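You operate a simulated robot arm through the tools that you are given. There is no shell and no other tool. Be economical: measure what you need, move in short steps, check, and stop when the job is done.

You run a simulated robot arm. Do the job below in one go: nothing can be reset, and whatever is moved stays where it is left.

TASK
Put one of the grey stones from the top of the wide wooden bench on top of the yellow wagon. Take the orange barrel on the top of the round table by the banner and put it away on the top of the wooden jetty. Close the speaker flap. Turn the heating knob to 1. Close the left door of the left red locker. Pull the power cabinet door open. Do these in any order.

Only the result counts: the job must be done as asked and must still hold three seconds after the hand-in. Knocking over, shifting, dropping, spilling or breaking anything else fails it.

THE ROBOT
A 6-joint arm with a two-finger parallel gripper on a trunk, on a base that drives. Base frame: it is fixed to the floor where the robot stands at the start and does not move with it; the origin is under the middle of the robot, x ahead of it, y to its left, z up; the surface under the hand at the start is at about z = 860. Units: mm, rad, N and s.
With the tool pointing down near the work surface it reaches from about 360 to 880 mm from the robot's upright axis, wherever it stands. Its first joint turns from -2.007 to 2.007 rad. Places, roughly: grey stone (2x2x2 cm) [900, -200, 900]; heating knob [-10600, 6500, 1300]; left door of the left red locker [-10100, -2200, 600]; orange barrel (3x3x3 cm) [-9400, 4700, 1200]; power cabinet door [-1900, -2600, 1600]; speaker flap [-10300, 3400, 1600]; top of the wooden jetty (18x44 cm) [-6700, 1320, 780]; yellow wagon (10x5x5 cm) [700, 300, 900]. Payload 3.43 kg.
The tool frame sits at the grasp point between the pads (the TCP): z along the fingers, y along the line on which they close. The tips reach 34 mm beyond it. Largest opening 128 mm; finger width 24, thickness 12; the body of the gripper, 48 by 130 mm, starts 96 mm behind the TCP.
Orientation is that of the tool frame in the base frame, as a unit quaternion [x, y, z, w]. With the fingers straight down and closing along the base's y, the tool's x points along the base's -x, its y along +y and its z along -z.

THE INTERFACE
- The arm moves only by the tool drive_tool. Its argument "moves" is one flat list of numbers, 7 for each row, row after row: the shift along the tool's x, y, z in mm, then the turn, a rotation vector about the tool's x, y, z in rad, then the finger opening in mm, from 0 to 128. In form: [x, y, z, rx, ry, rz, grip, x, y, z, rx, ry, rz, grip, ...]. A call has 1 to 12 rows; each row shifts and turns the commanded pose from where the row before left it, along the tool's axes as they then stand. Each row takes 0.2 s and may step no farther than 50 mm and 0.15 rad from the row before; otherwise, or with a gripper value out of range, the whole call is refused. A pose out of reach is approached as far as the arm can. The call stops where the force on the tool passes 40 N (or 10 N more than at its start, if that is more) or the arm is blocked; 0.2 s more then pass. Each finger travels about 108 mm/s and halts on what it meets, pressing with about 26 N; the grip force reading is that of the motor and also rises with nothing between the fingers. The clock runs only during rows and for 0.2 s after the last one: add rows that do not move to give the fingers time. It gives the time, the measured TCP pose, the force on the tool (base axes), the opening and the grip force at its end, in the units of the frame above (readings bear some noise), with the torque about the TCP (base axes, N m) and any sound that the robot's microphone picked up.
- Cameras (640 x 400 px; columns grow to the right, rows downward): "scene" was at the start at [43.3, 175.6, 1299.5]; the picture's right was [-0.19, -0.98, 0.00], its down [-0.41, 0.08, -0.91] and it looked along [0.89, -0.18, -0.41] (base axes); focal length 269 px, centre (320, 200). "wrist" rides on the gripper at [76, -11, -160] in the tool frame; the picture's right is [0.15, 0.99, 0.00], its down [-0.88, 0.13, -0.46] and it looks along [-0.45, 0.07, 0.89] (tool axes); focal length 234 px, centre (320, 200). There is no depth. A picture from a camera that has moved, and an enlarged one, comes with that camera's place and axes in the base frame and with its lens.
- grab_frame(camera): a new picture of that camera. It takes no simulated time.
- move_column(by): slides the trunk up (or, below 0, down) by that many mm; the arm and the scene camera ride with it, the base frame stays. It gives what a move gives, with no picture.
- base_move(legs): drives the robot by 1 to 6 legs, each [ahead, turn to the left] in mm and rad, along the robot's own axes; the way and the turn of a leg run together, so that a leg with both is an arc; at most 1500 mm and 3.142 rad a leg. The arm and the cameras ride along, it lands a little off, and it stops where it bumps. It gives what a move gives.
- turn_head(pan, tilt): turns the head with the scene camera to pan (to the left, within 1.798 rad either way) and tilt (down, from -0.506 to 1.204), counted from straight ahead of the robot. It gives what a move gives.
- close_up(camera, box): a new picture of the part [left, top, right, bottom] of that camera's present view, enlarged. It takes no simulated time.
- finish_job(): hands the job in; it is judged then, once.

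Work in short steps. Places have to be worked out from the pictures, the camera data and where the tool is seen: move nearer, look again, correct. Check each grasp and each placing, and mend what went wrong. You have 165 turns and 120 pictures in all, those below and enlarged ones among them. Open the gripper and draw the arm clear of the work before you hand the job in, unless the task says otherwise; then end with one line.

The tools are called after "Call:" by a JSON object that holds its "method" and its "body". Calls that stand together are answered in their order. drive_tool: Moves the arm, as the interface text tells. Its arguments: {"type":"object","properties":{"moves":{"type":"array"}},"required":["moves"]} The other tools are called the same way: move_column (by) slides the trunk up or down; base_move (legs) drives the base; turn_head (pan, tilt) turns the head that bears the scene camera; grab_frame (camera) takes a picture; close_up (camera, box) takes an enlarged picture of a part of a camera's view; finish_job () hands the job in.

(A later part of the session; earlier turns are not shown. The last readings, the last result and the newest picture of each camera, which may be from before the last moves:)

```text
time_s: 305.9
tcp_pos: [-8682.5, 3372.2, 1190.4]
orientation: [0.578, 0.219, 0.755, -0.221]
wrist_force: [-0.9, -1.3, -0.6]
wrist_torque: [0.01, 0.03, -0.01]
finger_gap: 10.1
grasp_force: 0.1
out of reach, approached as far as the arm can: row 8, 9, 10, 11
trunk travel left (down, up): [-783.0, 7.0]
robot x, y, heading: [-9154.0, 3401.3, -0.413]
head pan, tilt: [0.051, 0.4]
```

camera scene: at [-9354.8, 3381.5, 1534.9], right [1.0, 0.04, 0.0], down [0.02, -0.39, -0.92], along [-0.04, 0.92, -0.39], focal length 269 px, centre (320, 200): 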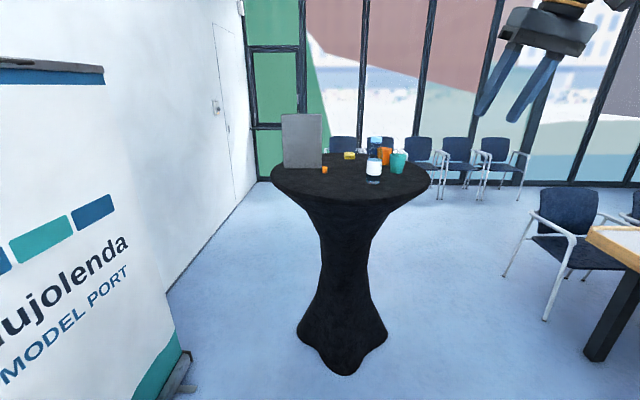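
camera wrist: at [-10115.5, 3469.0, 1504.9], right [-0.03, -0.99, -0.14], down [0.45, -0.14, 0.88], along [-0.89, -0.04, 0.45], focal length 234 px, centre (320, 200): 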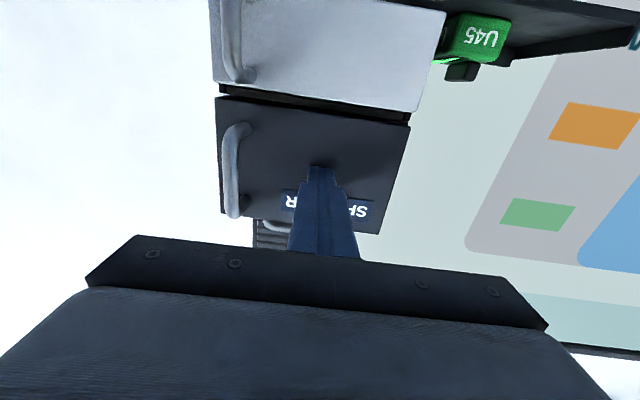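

Call:
{"method": "drive_tool", "body": {"moves": [10, 29.1, -0.9, -0.103, -0.008, -0.025, 10, 10, 29.1, 2.3, -0.103, -0.008, -0.025, 10, 8, 28.7, 5.2, -0.103, -0.008, -0.025, 10, 8, 28, 8.3, -0.103, -0.008, -0.025, 10, 8, 27, 11.2, -0.103, -0.008, -0.025, 10, 8, 25.6, 14, -0.103, -0.008, -0.025, 10, 8, 24, 16.6, -0.103, -0.008, -0.025, 10, 8, 22.1, 19.1, -0.103, -0.008, -0.025, 10, 8, 20, 21.3, -0.103, -0.008, -0.025, 10, 8, 17.6, 23.3, -0.103, -0.008, -0.025, 10]}}

```text
time_s: 308.1
tcp_pos: [-8622.9, 3173.0, 1223.3]
orientation: [0.616, -0.083, 0.756, 0.206]
wrist_force: [0.5, 0.0, 0.1]
wrist_torque: [-0.04, 0.01, 0.01]
finger_gap: 9.9
grasp_force: 0.1
out of reach, approached as far as the arm can: row 1, 2, 3, 4, 5, 6, 7, 8, 9, 10
trunk travel left (down, up): [-783.0, 7.0]
robot x, y, heading: [-9153.4, 3403.3, -0.408]
head pan, tilt: [0.051, 0.4]
```

Call:
{"method": "drive_tool", "body": {"moves": [0, 0, 30, 0, -0.05, 0, 10, 0, 0, 30, 0, -0.05, 0, 10, 0, 0, 30, 0, -0.05, 0, 10, 0, 0, 30, 0, -0.05, 0, 10]}}

```text
time_s: 309.1
tcp_pos: [-8514.6, 3124.9, 1241.3]
orientation: [0.689, -0.104, 0.69, 0.197]
wrist_force: [-0.2, 0.0, -0.2]
wrist_torque: [0.05, -0.03, -0.03]
finger_gap: 10.0
grasp_force: 0.1
trunk travel left (down, up): [-783.0, 7.0]
robot x, y, heading: [-9153.7, 3398.5, -0.409]
head pan, tilt: [0.051, 0.4]
```

No limits now. I roll the tool by π.

Call:
{"method": "drive_tool", "body": {"moves": [0, 0, 0, 0, 0, -0.143, 10, 0, 0, 0, 0, 0, -0.143, 10, 0, 0, 0, 0, 0, -0.143, 10, 0, 0, 0, 0, 0, -0.143, 10, 0, 0, 0, 0, 0, -0.143, 10, 0, 0, 0, 0, 0, -0.143, 10, 0, 0, 0, 0, 0, -0.143, 10, 0, 0, 0, 0, 0, -0.143, 10, 0, 0, 0, 0, 0, -0.143, 10, 0, 0, 0, 0, 0, -0.143, 10, 0, 0, 0, 0, 0, -0.143, 10]}}

Call:
{"method": "drive_tool", "body": {"moves": [0, 0, 0, 0, 0, -0.143, 10, 0, 0, 0, 0, 0, -0.143, 10, 0, 0, 0, 0, 0, -0.143, 10, 0, 0, 0, 0, 0, -0.143, 10, 0, 0, 0, 0, 0, -0.143, 10, 0, 0, 0, 0, 0, -0.143, 10, 0, 0, 0, 0, 0, -0.143, 10, 0, 0, 0, 0, 0, -0.143, 10, 0, 0, 0, 0, 0, -0.143, 10, 0, 0, 0, 0, 0, -0.143, 10, 0, 0, 0, 0, 0, -0.01, 10]}}

```text
time_s: 311.5
tcp_pos: [-8514.3, 3125.5, 1240.3]
orientation: [0.558, 0.416, 0.348, 0.628]
wrist_force: [-0.1, -0.6, 0.2]
wrist_torque: [-0.03, 0.0, -0.03]
finger_gap: 10.1
grasp_force: 0.1
trunk travel left (down, up): [-783.0, 7.0]
robot x, y, heading: [-9156.6, 3403.5, -0.409]
head pan, tilt: [0.051, 0.4]
```

```text
time_s: 313.9
tcp_pos: [-8515.8, 3125.5, 1240.3]
orientation: [0.147, 0.681, -0.152, 0.702]
wrist_force: [-0.3, 0.1, 0.3]
wrist_torque: [-0.01, 0.02, -0.02]
finger_gap: 10.3
grasp_force: 0.1
trunk travel left (down, up): [-783.0, 7.0]
robot x, y, heading: [-9154.1, 3403.9, -0.409]
head pan, tilt: [0.051, 0.4]
```

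Perfect horizontal pose. I now fold to tool-down at this low height.

Call:
{"method": "drive_tool", "body": {"moves": [-5, 8, -20, 0, 0.1428, 0, 40, -2.1, 8, -20.5, 0, 0.1428, 0, 60, 0.8, 8, -20.6, 0, 0.1428, 0, 60, 3.8, 8, -20.3, 0, 0.1428, 0, 60, 6.6, 8, -19.5, 0, 0.1428, 0, 60, 9.3, 8, -18.4, 0, 0.1428, 0, 60, 11.8, 8, -16.9, 0, 0.1428, 0, 60, 14.1, 8, -15, 0, 0.1428, 0, 60, 16.1, 8, -12.9, 0, 0.1428, 0, 60, 17.8, 8, -10.4, 0, 0.1428, 0, 60, 19.1, 8, -7.8, 0, 0.1428, 0, 60]}}

```text
time_s: 316.3
tcp_pos: [-8668.1, 3305.1, 1244.2]
orientation: [0.233, 0.963, -0.09, 0.098]
wrist_force: [0.7, -0.2, -0.1]
wrist_torque: [0.06, 0.01, 0.0]
finger_gap: 59.9
grasp_force: 0.2
out of reach, approached as far as the arm can: row 6, 7, 9, 10, 11
trunk travel left (down, up): [-783.0, 7.0]
robot x, y, heading: [-9151.9, 3400.8, -0.408]
head pan, tilt: [0.051, 0.4]
```

It got nearly down; I extend 90 mm forward and apply the remaining correction.

Call:
{"method": "drive_tool", "body": {"moves": [-30, 0, 0, 0, 0, 0, 60, -30, 0, 0, 0, 0, 0, 60, -30, 0, 0, -0.034, 0.057, 0, 60, 0, 0, 0, -0.034, 0.057, 0, 60, 0, 0, 0, -0.034, 0.057, 0, 60, 0, 0, 0, -0.034, 0.057, 0, 60]}}

```text
time_s: 317.7
tcp_pos: [-8593.4, 3274.3, 1251.9]
orientation: [0.235, 0.963, -0.103, 0.087]
wrist_force: [0.0, -0.4, 0.2]
wrist_torque: [0.0, 0.02, 0.0]
finger_gap: 59.9
grasp_force: 0.0
out of reach, approached as far as the arm can: row 2, 3, 4, 5, 6
trunk travel left (down, up): [-783.0, 7.0]
robot x, y, heading: [-9152.1, 3404.9, -0.408]
head pan, tilt: [0.051, 0.4]
```

The full tool-down pose stays blocked, but pitched poses work. I'll use a 45° downward pitch for the barrel; I pitch the tool up to that now and remove the sideways tilt.

Call:
{"method": "drive_tool", "body": {"moves": [0, 0, 0, -0.03, -0.096, 0, 60, 0, 0, 0, -0.03, -0.096, 0, 60, 0, 0, 0, -0.03, -0.096, 0, 60, 0, 0, 0, -0.03, -0.096, 0, 60, 0, 0, 0, -0.03, -0.096, 0, 60, 0, 0, 0, -0.016, -0.096, 0, 60, 0, 0, 0, 0, 0, 0, 60]}}

```text
time_s: 319.3
tcp_pos: [-8594.7, 3274.7, 1249.7]
orientation: [0.188, 0.904, -0.086, 0.375]
wrist_force: [0.5, -1.1, 0.1]
wrist_torque: [0.02, 0.02, -0.01]
finger_gap: 60.1
grasp_force: 0.2
trunk travel left (down, up): [-783.0, 7.0]
robot x, y, heading: [-9154.3, 3401.3, -0.406]
head pan, tilt: [0.051, 0.4]
```

The pose is exact now (45° pitch). Triangulated from two views, the barrel is at about (-9389, 4640, 1162), table top z ≈ 1147. I raise the tool 80 mm and drive to stand south of the table.

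Call:
{"method": "drive_tool", "body": {"moves": [-14.1, 0, -14.1, 0, 0, 0, 60, -14.1, 0, -14.1, 0, 0, 0, 60, -14.1, 0, -14.1, 0, 0, 0, 60, -14.1, 0, -14.1, 0, 0, 0, 60]}}

Call:
{"method": "base_move", "body": {"legs": [[0, 2.279], [490, 0], [0, -0.302]]}}

Call:
{"method": "turn_head", "body": {"pan": -0.1, "tilt": 0.5}}

Call:
{"method": "grab_frame", "body": {"camera": "wrist"}}

Call:
{"method": "grab_frame", "body": {"camera": "scene"}}

```text
time_s: 320.3
tcp_pos: [-8592.1, 3274.1, 1329.6]
orientation: [0.189, 0.904, -0.086, 0.375]
wrist_force: [0.3, -0.8, 0.6]
wrist_torque: [0.0, 0.03, 0.01]
finger_gap: 60.1
grasp_force: 0.1
trunk travel left (down, up): [-783.0, 7.0]
robot x, y, heading: [-9155.5, 3402.7, -0.406]
head pan, tilt: [0.051, 0.4]
```

```text
time_s: 329.4
tcp_pos: [-9325.1, 4448.6, 1330.6]
orientation: [-0.625, 0.679, 0.255, 0.287]
wrist_force: [0.1, -0.2, -0.1]
wrist_torque: [0.0, 0.0, 0.02]
finger_gap: 60.0
grasp_force: 0.0
trunk travel left (down, up): [-783.0, 7.0]
robot x, y, heading: [-9261.6, 3874.6, 1.494]
head pan, tilt: [0.051, 0.4]
```

```text
time_s: 330.1
tcp_pos: [-9326.7, 4447.9, 1330.5]
orientation: [-0.625, 0.68, 0.254, 0.288]
wrist_force: [-0.2, -0.7, 0.1]
wrist_torque: [0.01, 0.01, -0.03]
finger_gap: 60.1
grasp_force: 0.1
trunk travel left (down, up): [-783.0, 7.0]
robot x, y, heading: [-9261.2, 3880.1, 1.495]
head pan, tilt: [-0.099, 0.499]
```

```text
35 pictures are left
camera wrist: at [-9330.6, 4281.8, 1388.2], right [-0.99, -0.01, -0.12], down [-0.12, 0.31, 0.94], along [0.02, 0.95, -0.31], focal length 234 px, centre (320, 200)
```

wrist: 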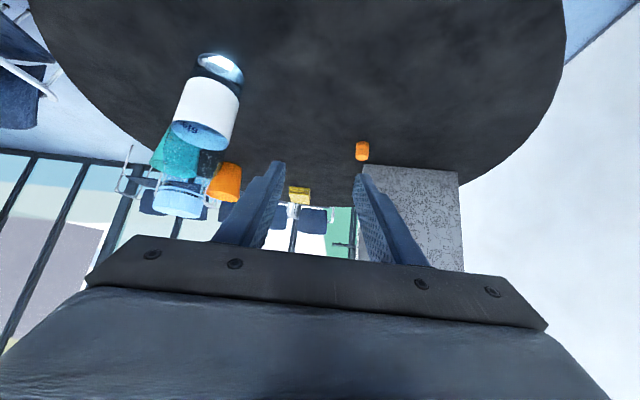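

```text
34 pictures are left
camera scene: at [-9450.6, 3867.0, 1525.7], right [0.98, -0.18, 0.0], down [-0.08, -0.47, -0.88], along [0.15, 0.86, -0.48], focal length 269 px, centre (320, 200)
```

scene: 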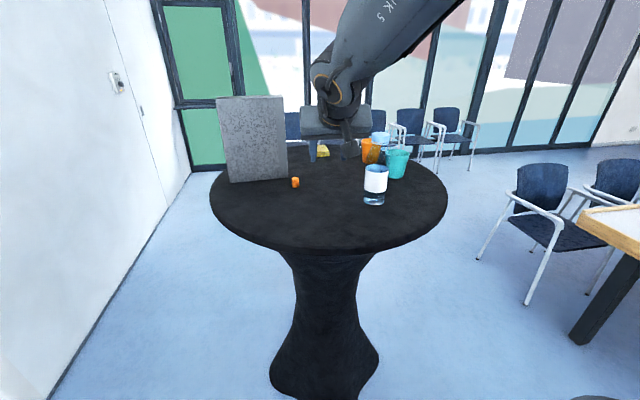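

Barrel refined to about (-9390, 4667, 1152) on a table top of z ≈ 1137; folder face at y ≈ 4743. I go to a pre-grasp point 80 mm short along the tool axis.

Call:
{"method": "drive_tool", "body": {"moves": [-5.2, 17.2, 33.2, 0, 0, 0, 60, -5.2, 17.2, 33.2, 0, 0, 0, 60, -5.2, 17.2, 33.2, 0, 0, 0, 60, -5.2, 17.2, 33.2, 0, 0, 0, 60, -5.2, 17.2, 33.2, 0, 0, 0, 60, 0, 0, 0, 0, 0, 0, 60]}}

Call:
{"method": "grab_frame", "body": {"camera": "wrist"}}

Call:
{"method": "close_up", "body": {"camera": "scene", "box": [230, 120, 390, 220]}}

```text
time_s: 331.5
tcp_pos: [-9397.2, 4590.4, 1230.0]
orientation: [-0.625, 0.68, 0.255, 0.288]
wrist_force: [0.4, -0.4, -0.3]
wrist_torque: [0.01, -0.03, -0.05]
finger_gap: 59.7
grasp_force: 0.1
trunk travel left (down, up): [-783.0, 7.0]
robot x, y, heading: [-9265.3, 3876.8, 1.49]
head pan, tilt: [-0.099, 0.499]
```

```text
33 pictures are left
camera wrist: at [-9402.8, 4424.8, 1287.9], right [-0.99, -0.01, -0.12], down [-0.12, 0.31, 0.94], along [0.02, 0.95, -0.31], focal length 234 px, centre (320, 200)
```

wrist: 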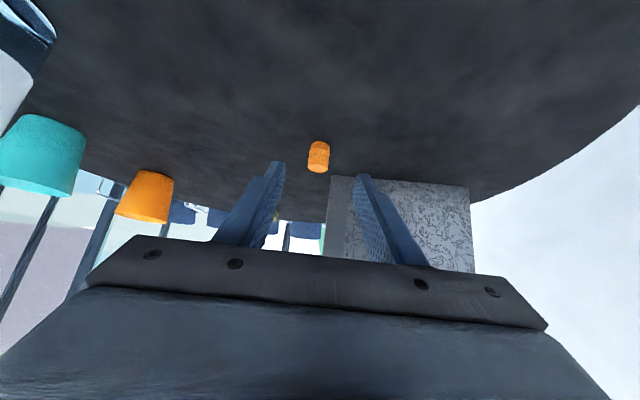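

```text
4.00 times, centred on (310, 170) of scene
camera zoom: at [-9450.8, 3867.2, 1525.7], right [0.98, -0.18, 0.0], down [-0.08, -0.47, -0.88], along [0.16, 0.86, -0.48], focal length 1074 px, centre (360, 320)
```

zoom: 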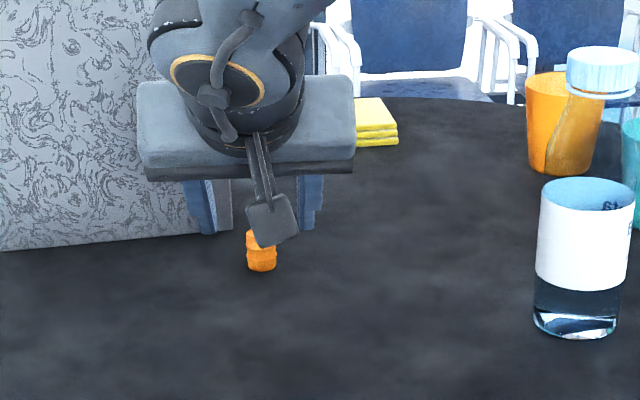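

The barrel seems centred laterally. I advance 60 mm along the approach and look again.

Call:
{"method": "drive_tool", "body": {"moves": [-3, 0.5, 20, 0, 0, 0, 60, -3, 0.5, 20, 0, 0, 0, 60, -1, 0, 20, 0, 0, 0, 60, 0, 0, 0, 0, 0, 0, 60]}}

Call:
{"method": "close_up", "body": {"camera": "wrist", "box": [220, 110, 420, 235]}}

Call:
{"method": "close_up", "body": {"camera": "scene", "box": [256, 140, 336, 190]}}

```text
time_s: 332.5
tcp_pos: [-9391.8, 4637.7, 1193.3]
orientation: [-0.625, 0.679, 0.255, 0.288]
wrist_force: [-0.1, -1.0, 0.1]
wrist_torque: [0.0, 0.02, 0.01]
finger_gap: 60.2
grasp_force: 0.0
trunk travel left (down, up): [-783.0, 7.0]
robot x, y, heading: [-9259.9, 3873.3, 1.492]
head pan, tilt: [-0.099, 0.499]
```

```text
3.20 times, centred on (320, 172) of wrist
camera zoom: at [-9398.4, 4470.9, 1251.8], right [-0.99, -0.02, -0.12], down [-0.12, 0.31, 0.94], along [0.02, 0.95, -0.31], focal length 749 px, centre (320, 288)
```

zoom: 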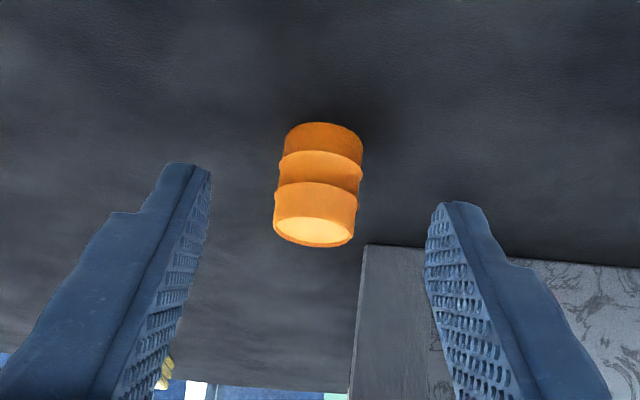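

```text
8.00 times, centred on (296, 165) of scene
camera zoom: at [-9450.6, 3867.1, 1525.7], right [0.98, -0.18, 0.0], down [-0.08, -0.47, -0.88], along [0.15, 0.86, -0.48], focal length 2149 px, centre (512, 480)
```

zoom: 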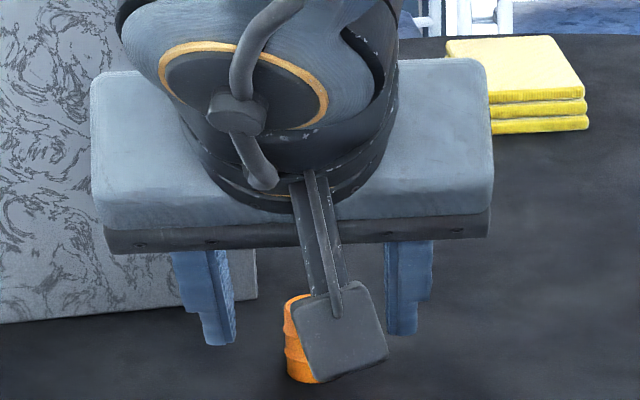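

Centred between the fingers. I advance the last 33 mm gently and close.

Call:
{"method": "drive_tool", "body": {"moves": [-1, 0, 12, 0, 0, 0, 60, -1, 0, 12, 0, 0, 0, 60, 0, 0, 9, 0, 0, 0, 60, 0, 0, 0, 0, 0, 0, 60]}}

Call:
{"method": "close_up", "body": {"camera": "wrist", "box": [220, 110, 420, 235]}}

```text
time_s: 333.5
tcp_pos: [-9391.7, 4663.0, 1172.6]
orientation: [-0.625, 0.68, 0.254, 0.288]
wrist_force: [0.0, -6.0, 8.4]
wrist_torque: [-0.02, 0.32, 0.17]
finger_gap: 59.9
grasp_force: 0.0
trunk travel left (down, up): [-783.0, 7.0]
robot x, y, heading: [-9263.0, 3873.8, 1.493]
head pan, tilt: [-0.099, 0.499]
```

```text
3.20 times, centred on (320, 172) of wrist
camera zoom: at [-9396.4, 4496.8, 1230.8], right [-0.99, -0.01, -0.12], down [-0.12, 0.31, 0.94], along [0.02, 0.95, -0.31], focal length 749 px, centre (320, 288)
```

zoom: 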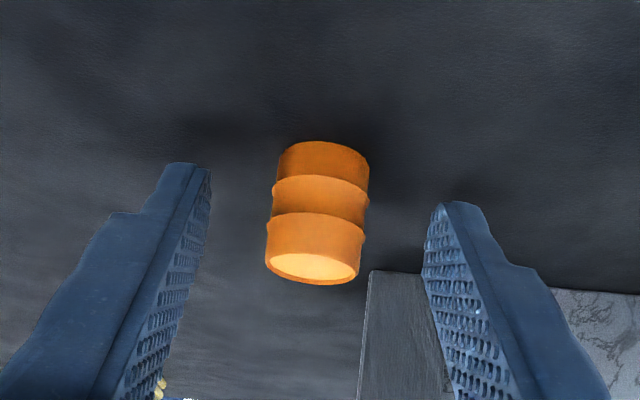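

The tips just touch the table (z ≈ 1140) and the barrel is between them. I lift 2 mm and close.

Call:
{"method": "drive_tool", "body": {"moves": [-1.4, 0, -1.4, 0, 0, 0, 45, 0, 0, 0, 0, 0, 0, 30, 0, 0, 0, 0, 0, 0, 20, 0, 0, 0, 0, 0, 0, 14, 0, 0, 0, 0, 0, 0, 14]}}

Call:
{"method": "drive_tool", "body": {"moves": [-10, 0, -10, 0, 0, 0, 14, -14, 0, -14, 0, 0, 0, 14, -20, 0, -20, 0, 0, 0, 14, -20, 0, -20, 0, 0, 0, 14]}}

Call:
{"method": "close_up", "body": {"camera": "wrist", "box": [220, 110, 420, 235]}}

```text
time_s: 334.7
tcp_pos: [-9390.1, 4663.4, 1173.0]
orientation: [-0.625, 0.679, 0.255, 0.289]
wrist_force: [0.4, 0.6, 0.0]
wrist_torque: [-0.04, 0.04, 0.01]
finger_gap: 22.5
grasp_force: 26.0
trunk travel left (down, up): [-783.0, 7.0]
robot x, y, heading: [-9263.9, 3876.6, 1.497]
head pan, tilt: [-0.099, 0.499]
```

```text
time_s: 335.7
tcp_pos: [-9392.1, 4663.9, 1263.2]
orientation: [-0.625, 0.68, 0.254, 0.288]
wrist_force: [-0.9, 1.3, -0.7]
wrist_torque: [-0.01, -0.01, 0.02]
finger_gap: 22.2
grasp_force: 25.9
trunk travel left (down, up): [-783.0, 7.0]
robot x, y, heading: [-9262.3, 3873.1, 1.491]
head pan, tilt: [-0.099, 0.499]
```

```text
3.20 times, centred on (320, 172) of wrist
camera zoom: at [-9397.3, 4497.4, 1322.4], right [-0.99, -0.01, -0.12], down [-0.12, 0.31, 0.94], along [0.02, 0.95, -0.31], focal length 749 px, centre (320, 288)
```

zoom: 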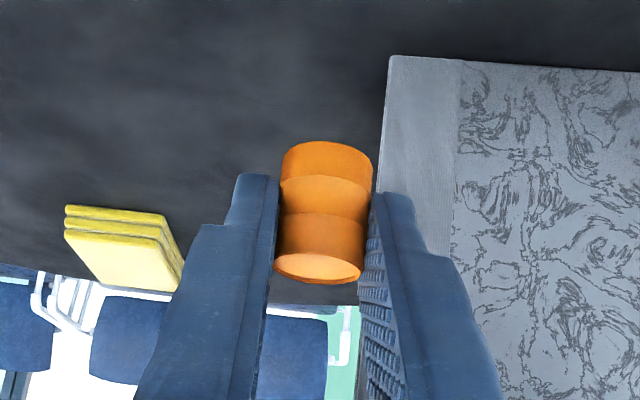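

The barrel is held firmly. I back away from the table, turn towards the jetty area and look.

Call:
{"method": "base_move", "body": {"legs": [[-650, 0], [0, -2.2]]}}

Call:
{"method": "turn_head", "body": {"pan": 0.1, "tilt": 0.3}}

Call:
{"method": "grab_frame", "body": {"camera": "scene"}}

```text
time_s: 344.7
tcp_pos: [-8626.0, 2816.9, 1263.8]
orientation: [0.349, 0.855, -0.152, 0.354]
wrist_force: [-0.6, 0.5, -0.1]
wrist_torque: [-0.03, -0.01, 0.03]
finger_gap: 22.2
grasp_force: 26.1
trunk travel left (down, up): [-783.0, 7.0]
robot x, y, heading: [-9315.1, 3224.1, -0.77]
head pan, tilt: [-0.099, 0.499]
```

```text
time_s: 345.4
tcp_pos: [-8625.7, 2817.3, 1262.9]
orientation: [0.349, 0.854, -0.153, 0.354]
wrist_force: [-0.6, -1.4, -1.0]
wrist_torque: [0.0, 0.01, 0.0]
finger_gap: 21.9
grasp_force: 25.8
trunk travel left (down, up): [-783.0, 7.0]
robot x, y, heading: [-9312.3, 3220.0, -0.771]
head pan, tilt: [0.099, 0.3]
```

```text
27 pictures are left
camera scene: at [-9185.6, 3379.7, 1544.1], right [-0.62, -0.78, 0.0], down [-0.23, 0.18, -0.96], along [0.75, -0.6, -0.3], focal length 269 px, centre (320, 200)
```

scene: 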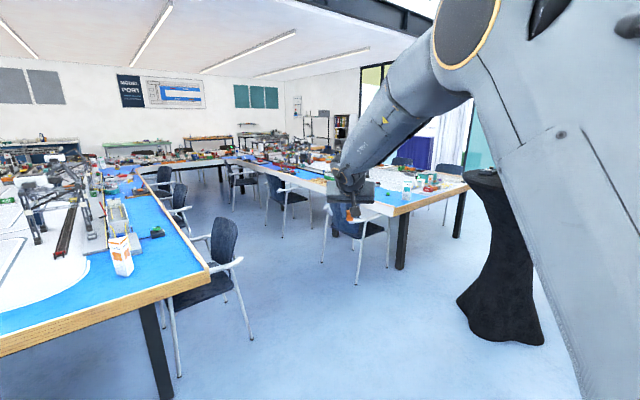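

The jetty should be on the right-hand (south) table near its north edge. I drive to the mouth of the aisle between the two tables and look along it.

Call:
{"method": "base_move", "body": {"legs": [[0, -0.03], [1230, 0], [0, 0.55]]}}

Call:
{"method": "turn_head", "body": {"pan": 0.25, "tilt": 0.4}}

Call:
{"method": "grab_frame", "body": {"camera": "scene"}}

```text
time_s: 353.6
tcp_pos: [-7652.7, 2339.5, 1263.7]
orientation: [0.112, 0.916, -0.054, 0.381]
wrist_force: [0.1, -1.0, 0.4]
wrist_torque: [-0.04, -0.03, -0.02]
finger_gap: 22.3
grasp_force: 25.9
trunk travel left (down, up): [-783.0, 7.0]
robot x, y, heading: [-8454.3, 2340.3, -0.237]
head pan, tilt: [0.099, 0.3]
```

```text
time_s: 354.3
tcp_pos: [-7652.4, 2339.6, 1263.1]
orientation: [0.112, 0.916, -0.054, 0.381]
wrist_force: [0.7, -0.7, 0.2]
wrist_torque: [-0.04, 0.02, 0.01]
finger_gap: 22.5
grasp_force: 26.0
trunk travel left (down, up): [-783.0, 7.0]
robot x, y, heading: [-8451.4, 2339.7, -0.239]
head pan, tilt: [0.25, 0.4]
```

```text
26 pictures are left
camera scene: at [-8420.9, 2554.7, 1534.9], right [0.01, -1.0, 0.0], down [-0.39, 0.0, -0.92], along [0.92, 0.01, -0.39], focal length 269 px, centre (320, 200)
```

scene: 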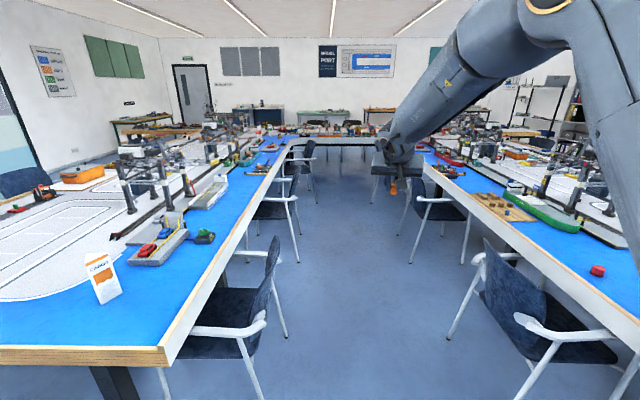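

The jetty is the brown wooden deck at (500, 207), in the gap between two chairs. I zoom in on it, then drive down the aisle and turn to face it.

Call:
{"method": "close_up", "body": {"camera": "scene", "box": [450, 175, 570, 250]}}

Call:
{"method": "base_move", "body": {"legs": [[0, 0.16], [1500, 0], [255, 0], [0, -1.49]]}}

Call:
{"method": "turn_head", "body": {"pan": -0.2, "tilt": 0.7}}

Call:
{"method": "grab_frame", "body": {"camera": "scene"}}

```text
5.33 times, centred on (510, 212) of scene
camera zoom: at [-8420.9, 2554.7, 1534.9], right [0.01, -1.0, 0.0], down [-0.39, 0.0, -0.92], along [0.92, 0.01, -0.39], focal length 1432 px, centre (-693, 133)
```

zoom: 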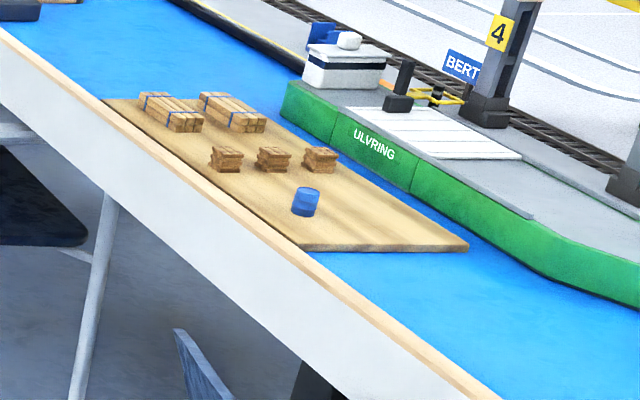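

```text
time_s: 367.4
tcp_pos: [-6533.1, 1418.3, 1263.8]
orientation: [0.659, 0.647, -0.28, 0.263]
wrist_force: [-0.9, -0.6, -0.6]
wrist_torque: [0.0, 0.01, 0.01]
finger_gap: 22.4
grasp_force: 25.7
trunk travel left (down, up): [-783.0, 7.0]
robot x, y, heading: [-6712.0, 2198.3, -1.587]
head pan, tilt: [0.25, 0.4]
```

```text
time_s: 368.3
tcp_pos: [-6534.2, 1417.8, 1263.6]
orientation: [0.658, 0.647, -0.279, 0.264]
wrist_force: [0.3, 0.4, 0.4]
wrist_torque: [0.02, 0.0, -0.02]
finger_gap: 22.3
grasp_force: 26.1
trunk travel left (down, up): [-783.0, 7.0]
robot x, y, heading: [-6712.3, 2196.7, -1.581]
head pan, tilt: [-0.201, 0.7]
```

```text
24 pictures are left
camera scene: at [-6535.1, 2220.9, 1508.0], right [-0.98, 0.21, 0.0], down [0.14, 0.63, -0.77], along [-0.16, -0.75, -0.64], focal length 269 px, centre (320, 200)
```

scene: 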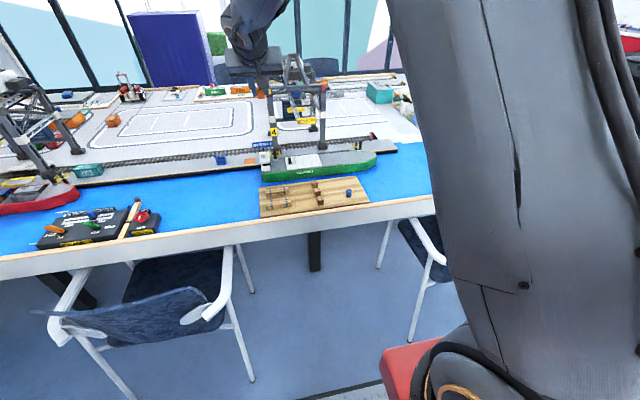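

The jetty deck spans x -6930..-6472, y 1255..1440; a free spot is at about (-6870, 1312), west of the stacks and south of the blue barrel. I turn 0.3 right, drive 80 mm ahead, and shift the arm over the spot, still high.

Call:
{"method": "base_move", "body": {"legs": [[0, -0.3], [80, 0]]}}

```text
time_s: 370.4
tcp_pos: [-6800.3, 1322.7, 1264.1]
orientation: [0.749, 0.539, -0.316, 0.218]
wrist_force: [-0.2, 0.4, 0.1]
wrist_torque: [-0.03, -0.01, 0.01]
finger_gap: 22.3
grasp_force: 25.9
trunk travel left (down, up): [-783.0, 7.0]
robot x, y, heading: [-6736.6, 2118.0, -1.881]
head pan, tilt: [-0.201, 0.7]
```

Call:
{"method": "drive_tool", "body": {"moves": [-5.6, -31, 5.6, 0, 0, 0, 14, -5.6, -31, 5.6, 0, 0, 0, 14, 0, 0, 0, 0, 0, 0, 14]}}

Call:
{"method": "move_column", "body": {"by": -370}}

Call:
{"method": "grab_frame", "body": {"camera": "wrist"}}

Call:
{"method": "turn_head", "body": {"pan": 0.05, "tilt": 0.6}}

Call:
{"method": "grab_frame", "body": {"camera": "scene"}}

```text
time_s: 371.1
tcp_pos: [-6864.4, 1327.4, 1262.7]
orientation: [0.749, 0.54, -0.316, 0.219]
wrist_force: [-0.6, 0.8, -0.2]
wrist_torque: [0.03, 0.01, -0.03]
finger_gap: 22.5
grasp_force: 26.2
trunk travel left (down, up): [-783.0, 7.0]
robot x, y, heading: [-6737.4, 2116.4, -1.885]
head pan, tilt: [-0.201, 0.7]
```

```text
time_s: 374.7
tcp_pos: [-6863.8, 1327.2, 895.3]
orientation: [0.749, 0.54, -0.316, 0.219]
wrist_force: [-0.4, -0.4, 0.2]
wrist_torque: [0.03, -0.01, -0.01]
finger_gap: 22.3
grasp_force: 26.0
trunk travel left (down, up): [-413.0, 377.0]
robot x, y, heading: [-6743.4, 2117.3, -1.888]
head pan, tilt: [-0.201, 0.7]
```

```text
23 pictures are left
camera wrist: at [-6821.2, 1489.4, 953.1], right [0.97, -0.22, -0.12], down [0.04, -0.33, 0.94], along [-0.25, -0.92, -0.31], focal length 234 px, centre (320, 200)
```

wrist: 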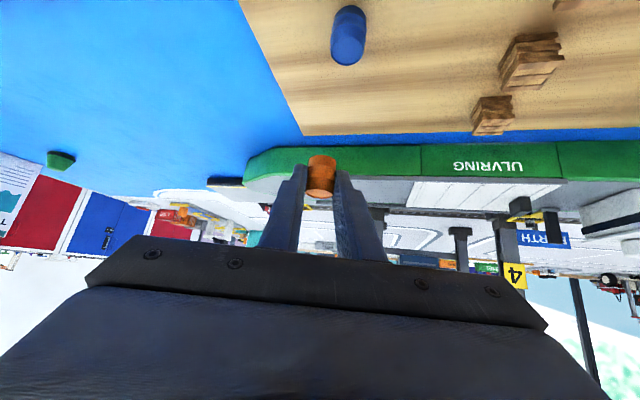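

```text
time_s: 375.5
tcp_pos: [-6863.9, 1327.9, 894.3]
orientation: [0.749, 0.54, -0.316, 0.219]
wrist_force: [-0.2, 0.2, -0.6]
wrist_torque: [0.01, -0.02, -0.03]
finger_gap: 22.5
grasp_force: 26.3
trunk travel left (down, up): [-413.0, 377.0]
robot x, y, heading: [-6738.2, 2118.5, -1.888]
head pan, tilt: [0.051, 0.6]
```

```text
22 pictures are left
camera scene: at [-6574.2, 1979.7, 1146.6], right [-0.96, 0.26, 0.0], down [0.15, 0.55, -0.82], along [-0.22, -0.8, -0.57], focal length 269 px, centre (320, 200)
```

scene: 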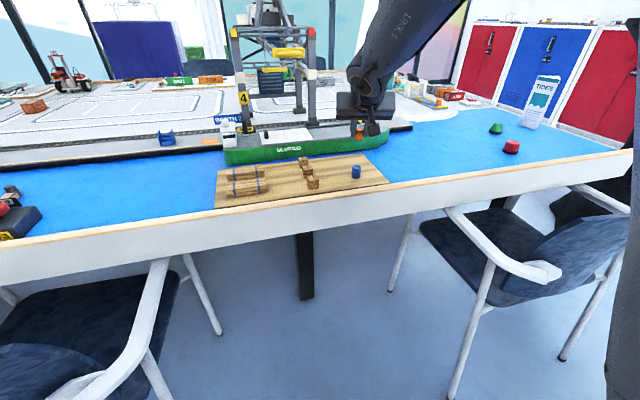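

The held barrel is above the free deck spot with about 50 mm margins. I descend 58 mm, then look at the gap.

Call:
{"method": "drive_tool", "body": {"moves": [14, 0, 14, 0, 0, 0, 14, 14, 0, 14, 0, 0, 0, 14, 10, 0, 10, 0, 0, 0, 14, 0, 0, 0, 0, 0, 0, 14]}}

Call:
{"method": "close_up", "body": {"camera": "scene", "box": [320, 110, 416, 200]}}

```text
time_s: 376.5
tcp_pos: [-6863.5, 1328.4, 841.1]
orientation: [0.749, 0.54, -0.316, 0.219]
wrist_force: [0.4, -0.4, -0.9]
wrist_torque: [0.02, 0.02, -0.04]
finger_gap: 22.6
grasp_force: 25.9
trunk travel left (down, up): [-413.0, 377.0]
robot x, y, heading: [-6739.1, 2121.2, -1.884]
head pan, tilt: [0.051, 0.6]
```

```text
4.44 times, centred on (368, 155) of scene
camera zoom: at [-6574.2, 1979.6, 1146.6], right [-0.96, 0.26, 0.0], down [0.15, 0.55, -0.83], along [-0.22, -0.8, -0.56], focal length 1194 px, centre (107, 400)
```

zoom: 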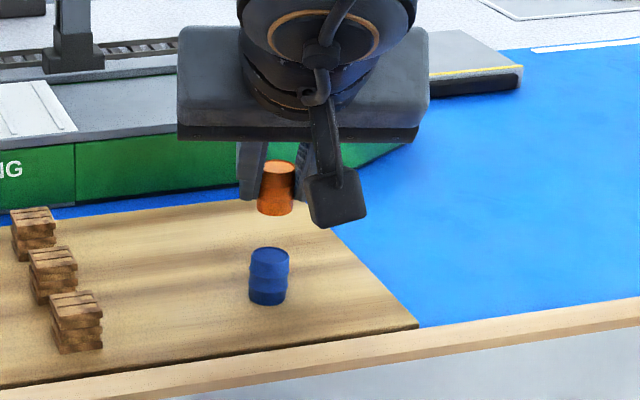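

Call:
{"method": "drive_tool", "body": {"moves": [3.5, 0, 3.5, 0, 0, 0, 14, 2.8, 0, 2.8, 0, 0, 0, 14, 2.1, 0, 2.1, 0, 0, 0, 14, 1.5, 0, 1.5, 0, 0, 0, 14, 0, 0, 0, 0, 0, 0, 14]}}

Call:
{"method": "drive_tool", "body": {"moves": [1.5, 0, 1.5, 0, 0, 0, 14, 0, 0, 0, 0, 0, 0, 14]}}

Call:
{"method": "drive_tool", "body": {"moves": [1.5, 0, 1.5, 0, 0, 0, 14, 0, 0, 0, 0, 0, 0, 14]}}

```text
time_s: 377.7
tcp_pos: [-6864.5, 1325.6, 826.5]
orientation: [0.749, 0.54, -0.316, 0.219]
wrist_force: [0.8, 0.0, 0.0]
wrist_torque: [0.02, 0.01, 0.04]
finger_gap: 22.7
grasp_force: 25.7
trunk travel left (down, up): [-413.0, 377.0]
robot x, y, heading: [-6739.2, 2116.6, -1.886]
head pan, tilt: [0.051, 0.6]
```

```text
time_s: 378.3
tcp_pos: [-6865.2, 1327.0, 823.6]
orientation: [0.749, 0.539, -0.317, 0.219]
wrist_force: [-0.3, 0.1, -0.1]
wrist_torque: [-0.02, -0.01, 0.0]
finger_gap: 22.4
grasp_force: 26.1
trunk travel left (down, up): [-413.0, 377.0]
robot x, y, heading: [-6738.2, 2119.2, -1.884]
head pan, tilt: [0.051, 0.6]
```

```text
time_s: 378.9
tcp_pos: [-6865.8, 1327.3, 822.6]
orientation: [0.748, 0.541, -0.316, 0.219]
wrist_force: [-0.1, 0.1, -0.6]
wrist_torque: [-0.01, 0.03, -0.01]
finger_gap: 22.3
grasp_force: 25.9
trunk travel left (down, up): [-413.0, 377.0]
robot x, y, heading: [-6742.3, 2119.9, -1.887]
head pan, tilt: [0.051, 0.6]
```

No contact yet. I check the gap visually and continue in 2 mm steps.

Call:
{"method": "drive_tool", "body": {"moves": [1.4, 0, 1.4, 0, 0, 0, 14, 0, 0, 0, 0, 0, 0, 14]}}

Call:
{"method": "drive_tool", "body": {"moves": [1.4, 0, 1.4, 0, 0, 0, 14, 0, 0, 0, 0, 0, 0, 14]}}

Call:
{"method": "close_up", "body": {"camera": "scene", "box": [320, 130, 400, 180]}}

```text
time_s: 379.5
tcp_pos: [-6864.9, 1327.1, 819.4]
orientation: [0.749, 0.54, -0.316, 0.219]
wrist_force: [-0.1, 0.7, -0.6]
wrist_torque: [-0.03, 0.01, 0.0]
finger_gap: 22.1
grasp_force: 26.1
trunk travel left (down, up): [-413.0, 377.0]
robot x, y, heading: [-6736.5, 2121.2, -1.89]
head pan, tilt: [0.051, 0.6]
```

```text
time_s: 380.1
tcp_pos: [-6866.5, 1327.3, 818.5]
orientation: [0.749, 0.539, -0.316, 0.218]
wrist_force: [-0.3, 0.5, -1.3]
wrist_torque: [0.0, 0.0, 0.0]
finger_gap: 22.1
grasp_force: 26.0
trunk travel left (down, up): [-413.0, 377.0]
robot x, y, heading: [-6740.2, 2118.3, -1.887]
head pan, tilt: [0.051, 0.6]
```

```text
8.00 times, centred on (360, 155) of scene
camera zoom: at [-6574.2, 1979.6, 1146.6], right [-0.96, 0.26, 0.0], down [0.15, 0.55, -0.83], along [-0.22, -0.8, -0.56], focal length 2149 px, centre (0, 560)
```

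zoom: 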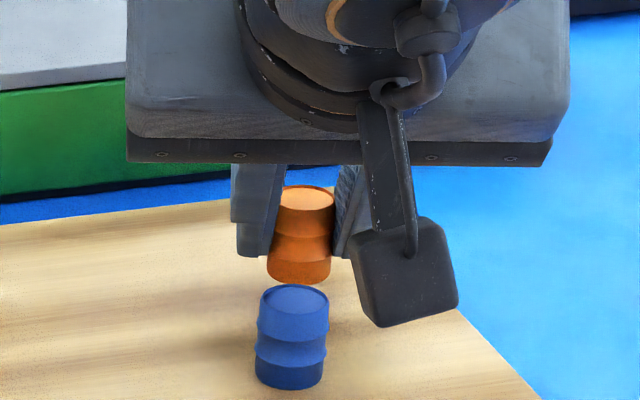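

Still no contact force. I keep stepping down.

Call:
{"method": "drive_tool", "body": {"moves": [1.4, 0, 1.4, 0, 0, 0, 14, 0, 0, 0, 0, 0, 0, 14]}}

Call:
{"method": "drive_tool", "body": {"moves": [1.4, 0, 1.4, 0, 0, 0, 14, 0, 0, 0, 0, 0, 0, 14]}}

Call:
{"method": "drive_tool", "body": {"moves": [1.4, 0, 1.4, 0, 0, 0, 14, 0, 0, 0, 0, 0, 0, 14]}}

```text
time_s: 380.7
tcp_pos: [-6865.2, 1328.4, 815.7]
orientation: [0.749, 0.54, -0.316, 0.218]
wrist_force: [0.7, -0.9, 0.1]
wrist_torque: [-0.03, 0.02, -0.01]
finger_gap: 22.7
grasp_force: 26.4
trunk travel left (down, up): [-413.0, 377.0]
robot x, y, heading: [-6741.0, 2116.1, -1.887]
head pan, tilt: [0.051, 0.6]
```

```text
time_s: 381.3
tcp_pos: [-6866.2, 1327.5, 815.3]
orientation: [0.749, 0.54, -0.316, 0.219]
wrist_force: [-0.1, 0.5, -0.1]
wrist_torque: [0.01, 0.0, 0.04]
finger_gap: 22.3
grasp_force: 25.8
trunk travel left (down, up): [-413.0, 377.0]
robot x, y, heading: [-6740.8, 2118.0, -1.886]
head pan, tilt: [0.051, 0.6]
```

```text
time_s: 381.9
tcp_pos: [-6865.0, 1327.8, 812.3]
orientation: [0.749, 0.54, -0.316, 0.219]
wrist_force: [0.7, 0.0, 0.0]
wrist_torque: [0.01, -0.01, 0.0]
finger_gap: 22.4
grasp_force: 25.7
trunk travel left (down, up): [-413.0, 377.0]
robot x, y, heading: [-6743.9, 2119.1, -1.896]
head pan, tilt: [0.051, 0.6]
```

Call:
{"method": "drive_tool", "body": {"moves": [1.4, 0, 1.4, 0, 0, 0, 14, 1.4, 0, 1.4, 0, 0, 0, 14, 0, 0, 0, 0, 0, 0, 14]}}

Call:
{"method": "close_up", "body": {"camera": "scene", "box": [320, 130, 400, 180]}}

```text
time_s: 382.7
tcp_pos: [-6866.1, 1327.6, 808.9]
orientation: [0.749, 0.54, -0.317, 0.219]
wrist_force: [1.4, 0.9, 0.4]
wrist_torque: [0.01, 0.01, -0.02]
finger_gap: 22.4
grasp_force: 26.1
trunk travel left (down, up): [-413.0, 377.0]
robot x, y, heading: [-6739.3, 2115.9, -1.89]
head pan, tilt: [0.051, 0.6]
```

```text
8.00 times, centred on (360, 155) of scene
camera zoom: at [-6574.2, 1979.6, 1146.6], right [-0.96, 0.26, 0.0], down [0.15, 0.55, -0.83], along [-0.22, -0.8, -0.56], focal length 2149 px, centre (0, 560)
```

zoom: 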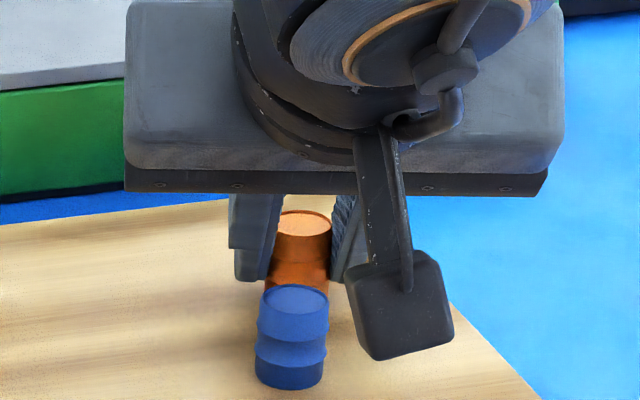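

Still above the deck (its top is below 776). I continue in small steps.

Call:
{"method": "drive_tool", "body": {"moves": [1.4, 0, 1.4, 0, 0, 0, 14, 0, 0, 0, 0, 0, 0, 14]}}

Call:
{"method": "drive_tool", "body": {"moves": [1.4, 0, 1.4, 0, 0, 0, 14, 0, 0, 0, 0, 0, 0, 14]}}

Call:
{"method": "drive_tool", "body": {"moves": [1.4, 0, 1.4, 0, 0, 0, 14, 0, 0, 0, 0, 0, 0, 14]}}

```text
time_s: 383.3
tcp_pos: [-6865.1, 1327.2, 806.9]
orientation: [0.749, 0.539, -0.317, 0.219]
wrist_force: [-0.8, -0.1, -0.1]
wrist_torque: [-0.03, -0.04, -0.02]
finger_gap: 22.4
grasp_force: 25.9
trunk travel left (down, up): [-413.0, 377.0]
robot x, y, heading: [-6738.9, 2120.9, -1.886]
head pan, tilt: [0.051, 0.6]
```

```text
time_s: 383.9
tcp_pos: [-6865.3, 1328.2, 806.0]
orientation: [0.749, 0.539, -0.317, 0.219]
wrist_force: [-0.4, 0.2, 10.9]
wrist_torque: [-0.18, -0.04, 0.01]
finger_gap: 22.2
grasp_force: 25.3
trunk travel left (down, up): [-413.0, 377.0]
robot x, y, heading: [-6740.3, 2118.8, -1.882]
head pan, tilt: [0.051, 0.6]
```

```text
time_s: 384.5
tcp_pos: [-6865.4, 1327.6, 804.6]
orientation: [0.749, 0.539, -0.318, 0.22]
wrist_force: [-0.7, -0.8, 20.2]
wrist_torque: [-0.31, -0.02, -0.01]
finger_gap: 22.7
grasp_force: 26.1
trunk travel left (down, up): [-413.0, 377.0]
robot x, y, heading: [-6739.8, 2116.7, -1.886]
head pan, tilt: [0.051, 0.6]
```

Contact: the barrel stands on the deck. I relax 1.5 mm, open slowly and go straight up.

Call:
{"method": "drive_tool", "body": {"moves": [-1.2, 0, -1.2, 0, 0, 0, 18, 0, 0, 0, 0, 0, 0, 26, 0, 0, 0, 0, 0, 0, 36, 0, 0, 0, 0, 0, 0, 46, -8, 0, -8, 0, 0, 0, 46, -14, 0, -14, 0, 0, 0, 46, -25, 0, -25, 0, 0, 0, 46, -30, 0, -30, 0, 0, 0, 46]}}

Call:
{"method": "close_up", "body": {"camera": "scene", "box": [300, 120, 428, 200]}}

```text
time_s: 386.3
tcp_pos: [-6862.0, 1327.3, 914.1]
orientation: [0.75, 0.54, -0.315, 0.218]
wrist_force: [-0.1, -0.9, -0.4]
wrist_torque: [-0.03, 0.03, -0.01]
finger_gap: 46.1
grasp_force: 0.1
trunk travel left (down, up): [-413.0, 377.0]
robot x, y, heading: [-6742.8, 2113.9, -1.89]
head pan, tilt: [0.051, 0.6]
```

```text
5.00 times, centred on (364, 160) of scene
camera zoom: at [-6574.3, 1979.4, 1146.6], right [-0.96, 0.26, 0.0], down [0.15, 0.55, -0.82], along [-0.22, -0.8, -0.57], focal length 1343 px, centre (100, 400)
```

zoom: 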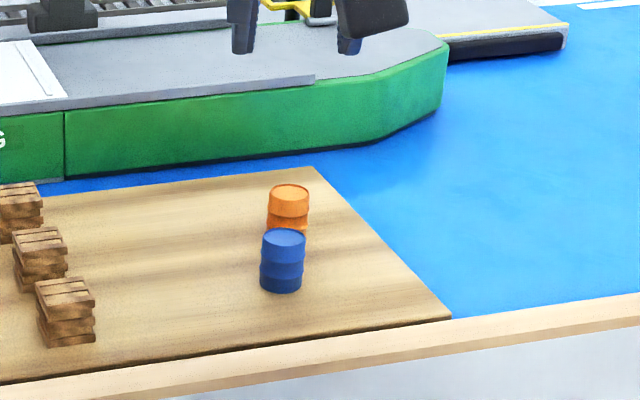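

The barrel stands on the jetty. I raise the trunk and drive out: back, turn west, out of the aisle, then north past the round table's east side.

Call:
{"method": "move_column", "body": {"by": 365}}

Call:
{"method": "base_move", "body": {"legs": [[-80, 0], [0, -1.256], [1500, 0], [230, 0], [0, -1.571]]}}

Call:
{"method": "turn_head", "body": {"pan": 0.3, "tilt": 0.3}}

Call:
{"method": "grab_frame", "body": {"camera": "scene"}}

```text
time_s: 389.8
tcp_pos: [-6863.9, 1326.6, 1279.0]
orientation: [0.749, 0.54, -0.316, 0.218]
wrist_force: [-0.5, 0.4, -0.2]
wrist_torque: [-0.03, -0.02, 0.0]
finger_gap: 46.1
grasp_force: 0.0
trunk travel left (down, up): [-778.0, 12.0]
robot x, y, heading: [-6737.9, 2117.6, -1.884]
head pan, tilt: [0.051, 0.6]
```

```text
time_s: 406.2
tcp_pos: [-8542.6, 3033.1, 1277.4]
orientation: [-0.642, 0.663, 0.263, 0.282]
wrist_force: [0.4, -0.2, 0.2]
wrist_torque: [0.02, -0.03, 0.05]
finger_gap: 46.0
grasp_force: 0.1
trunk travel left (down, up): [-778.0, 12.0]
robot x, y, heading: [-8435.3, 2237.9, 1.549]
head pan, tilt: [0.051, 0.6]
```

```text
time_s: 407.0
tcp_pos: [-8543.1, 3032.2, 1277.8]
orientation: [-0.643, 0.663, 0.262, 0.281]
wrist_force: [0.3, 1.1, -0.1]
wrist_torque: [0.03, 0.04, 0.0]
finger_gap: 46.2
grasp_force: 0.1
trunk travel left (down, up): [-778.0, 12.0]
robot x, y, heading: [-8434.6, 2238.1, 1.544]
head pan, tilt: [0.3, 0.3]
```

```text
17 pictures are left
camera scene: at [-8658.8, 2221.4, 1539.0], right [0.96, 0.27, 0.0], down [0.08, -0.29, -0.95], along [-0.26, 0.92, -0.3], focal length 269 px, centre (320, 200)
```

scene: 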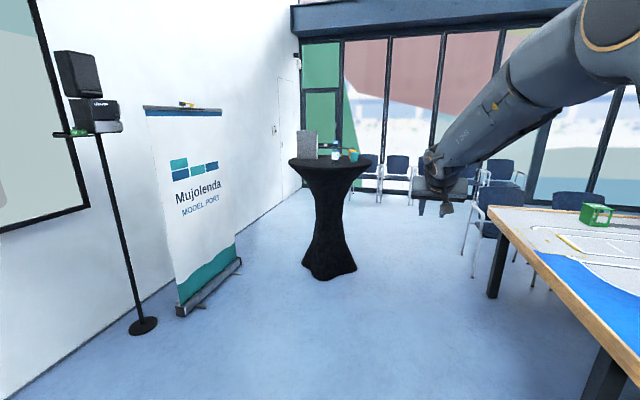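

The heating control should be the small panel on the white wall near the door at (275, 130). I drive north past the round table, then north-west, and face the wall.

Call:
{"method": "base_move", "body": {"legs": [[0, 0.035], [1500, 0], [1500, 0], [160, 0], [0, 0.79], [1480, 0]]}}

Call:
{"method": "base_move", "body": {"legs": [[0, 0.775]]}}

Call:
{"method": "turn_head", "body": {"pan": -0.1, "tilt": 0.15}}

Call:
{"method": "grab_frame", "body": {"camera": "scene"}}

```text
time_s: 432.1
tcp_pos: [-10068.5, 7028.6, 1277.1]
orientation: [0.843, -0.376, -0.348, -0.163]
wrist_force: [-0.4, -0.4, 0.0]
wrist_torque: [0.0, -0.01, -0.01]
finger_gap: 45.8
grasp_force: 0.1
trunk travel left (down, up): [-778.0, 12.0]
robot x, y, heading: [-9445.6, 6524.6, 2.308]
head pan, tilt: [0.3, 0.3]
```

```text
time_s: 434.5
tcp_pos: [-10240.6, 6445.0, 1278.6]
orientation: [0.922, -0.028, -0.384, -0.02]
wrist_force: [-0.5, 0.5, -0.3]
wrist_torque: [-0.01, 0.01, -0.03]
finger_gap: 46.1
grasp_force: 0.2
trunk travel left (down, up): [-778.0, 12.0]
robot x, y, heading: [-9444.0, 6527.7, 3.087]
head pan, tilt: [0.3, 0.3]
```

```text
time_s: 435.4
tcp_pos: [-10241.5, 6445.3, 1279.6]
orientation: [0.923, -0.028, -0.384, -0.019]
wrist_force: [-0.8, -0.3, 0.5]
wrist_torque: [-0.01, 0.01, 0.01]
finger_gap: 46.0
grasp_force: 0.0
trunk travel left (down, up): [-778.0, 12.0]
robot x, y, heading: [-9442.5, 6528.2, 3.081]
head pan, tilt: [-0.099, 0.15]
```

```text
16 pictures are left
camera scene: at [-9436.8, 6338.7, 1553.1], right [0.16, 0.99, 0.0], down [0.15, -0.02, -0.99], along [-0.98, 0.15, -0.15], focal length 269 px, centre (320, 200)
```

scene: 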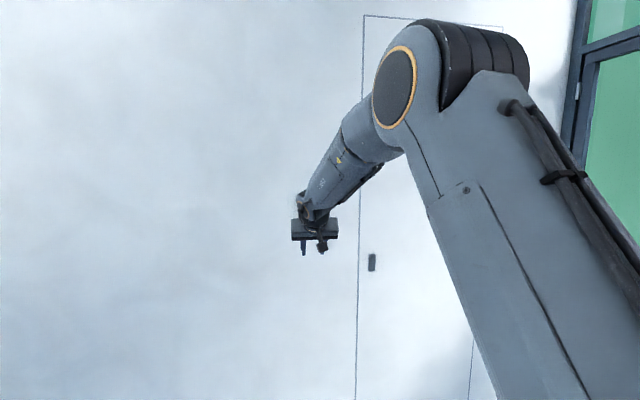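

The knob is likely hidden behind the gripper; I look with the wrist camera.

Call:
{"method": "grab_frame", "body": {"camera": "wrist"}}

```text
15 pictures are left
camera wrist: at [-10074.9, 6444.7, 1336.8], right [0.04, -0.99, -0.12], down [-0.31, -0.12, 0.94], along [-0.95, 0.0, -0.31], focal length 234 px, centre (320, 200)
```

wrist: 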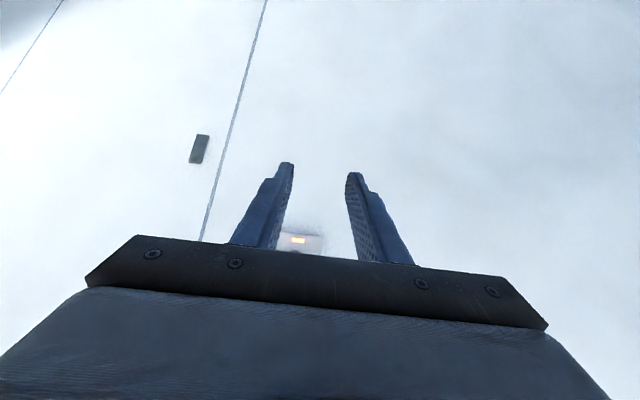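

The thermostat with an orange display is at about (y 6480, z 1260). I pitch the tool to horizontal while backing a little, and look again.

Call:
{"method": "drive_tool", "body": {"moves": [5, 0, -12, 0, -0.112, 0, 46, 3.6, 0, -12.5, 0, -0.112, 0, 46, 2.2, 0, -12.8, 0, -0.112, 0, 46, 0.7, 0, -13, 0, -0.112, 0, 46, -0.7, 0, -13, 0, -0.112, 0, 46, -2.2, 0, -12.8, 0, -0.112, 0, 46, -3.6, 0, -12.5, 0, -0.112, 0, 46, 0, 0, 0, 0, 0, 0, 46]}}

Call:
{"method": "grab_frame", "body": {"camera": "wrist"}}

```text
time_s: 437.2
tcp_pos: [-10169.2, 6447.8, 1310.6]
orientation: [0.731, -0.024, -0.68, -0.043]
wrist_force: [0.4, -0.3, -0.1]
wrist_torque: [-0.01, -0.01, 0.01]
finger_gap: 45.8
grasp_force: 0.1
out of reach, approached as far as the arm can: row 2, 3
trunk travel left (down, up): [-778.0, 12.0]
robot x, y, heading: [-9445.4, 6526.5, 3.082]
head pan, tilt: [-0.099, 0.15]
```

```text
14 pictures are left
camera wrist: at [-10004.6, 6446.3, 1246.3], right [-0.08, -0.98, -0.18], down [0.38, -0.19, 0.91], along [-0.92, 0.01, 0.38], focal length 234 px, centre (320, 200)
```

wrist: 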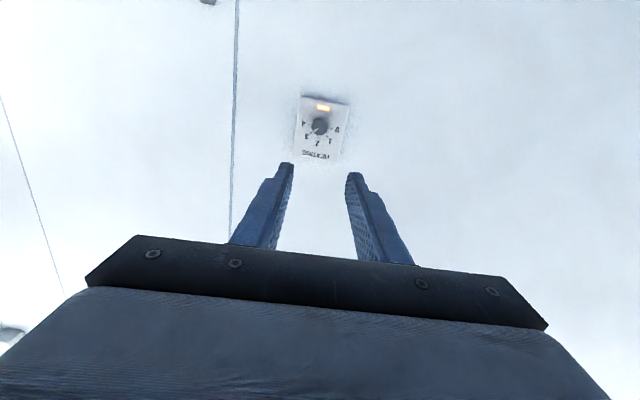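

Call:
{"method": "close_up", "body": {"camera": "wrist", "box": [280, 80, 376, 170]}}

```text
4.44 times, centred on (328, 125) of wrist
camera zoom: at [-10004.6, 6446.3, 1246.3], right [-0.08, -0.98, -0.18], down [0.38, -0.19, 0.91], along [-0.92, 0.01, 0.38], focal length 1041 px, centre (284, 533)
```

zoom: 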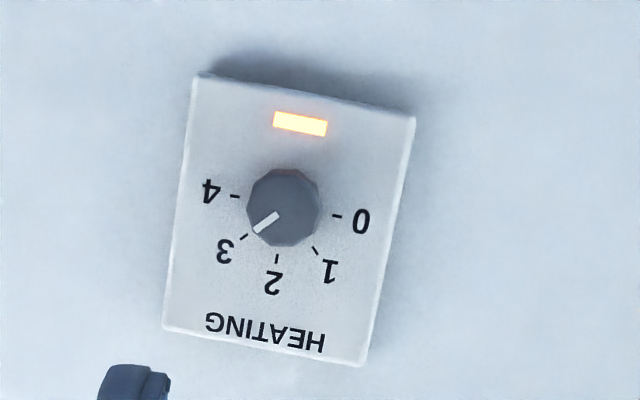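

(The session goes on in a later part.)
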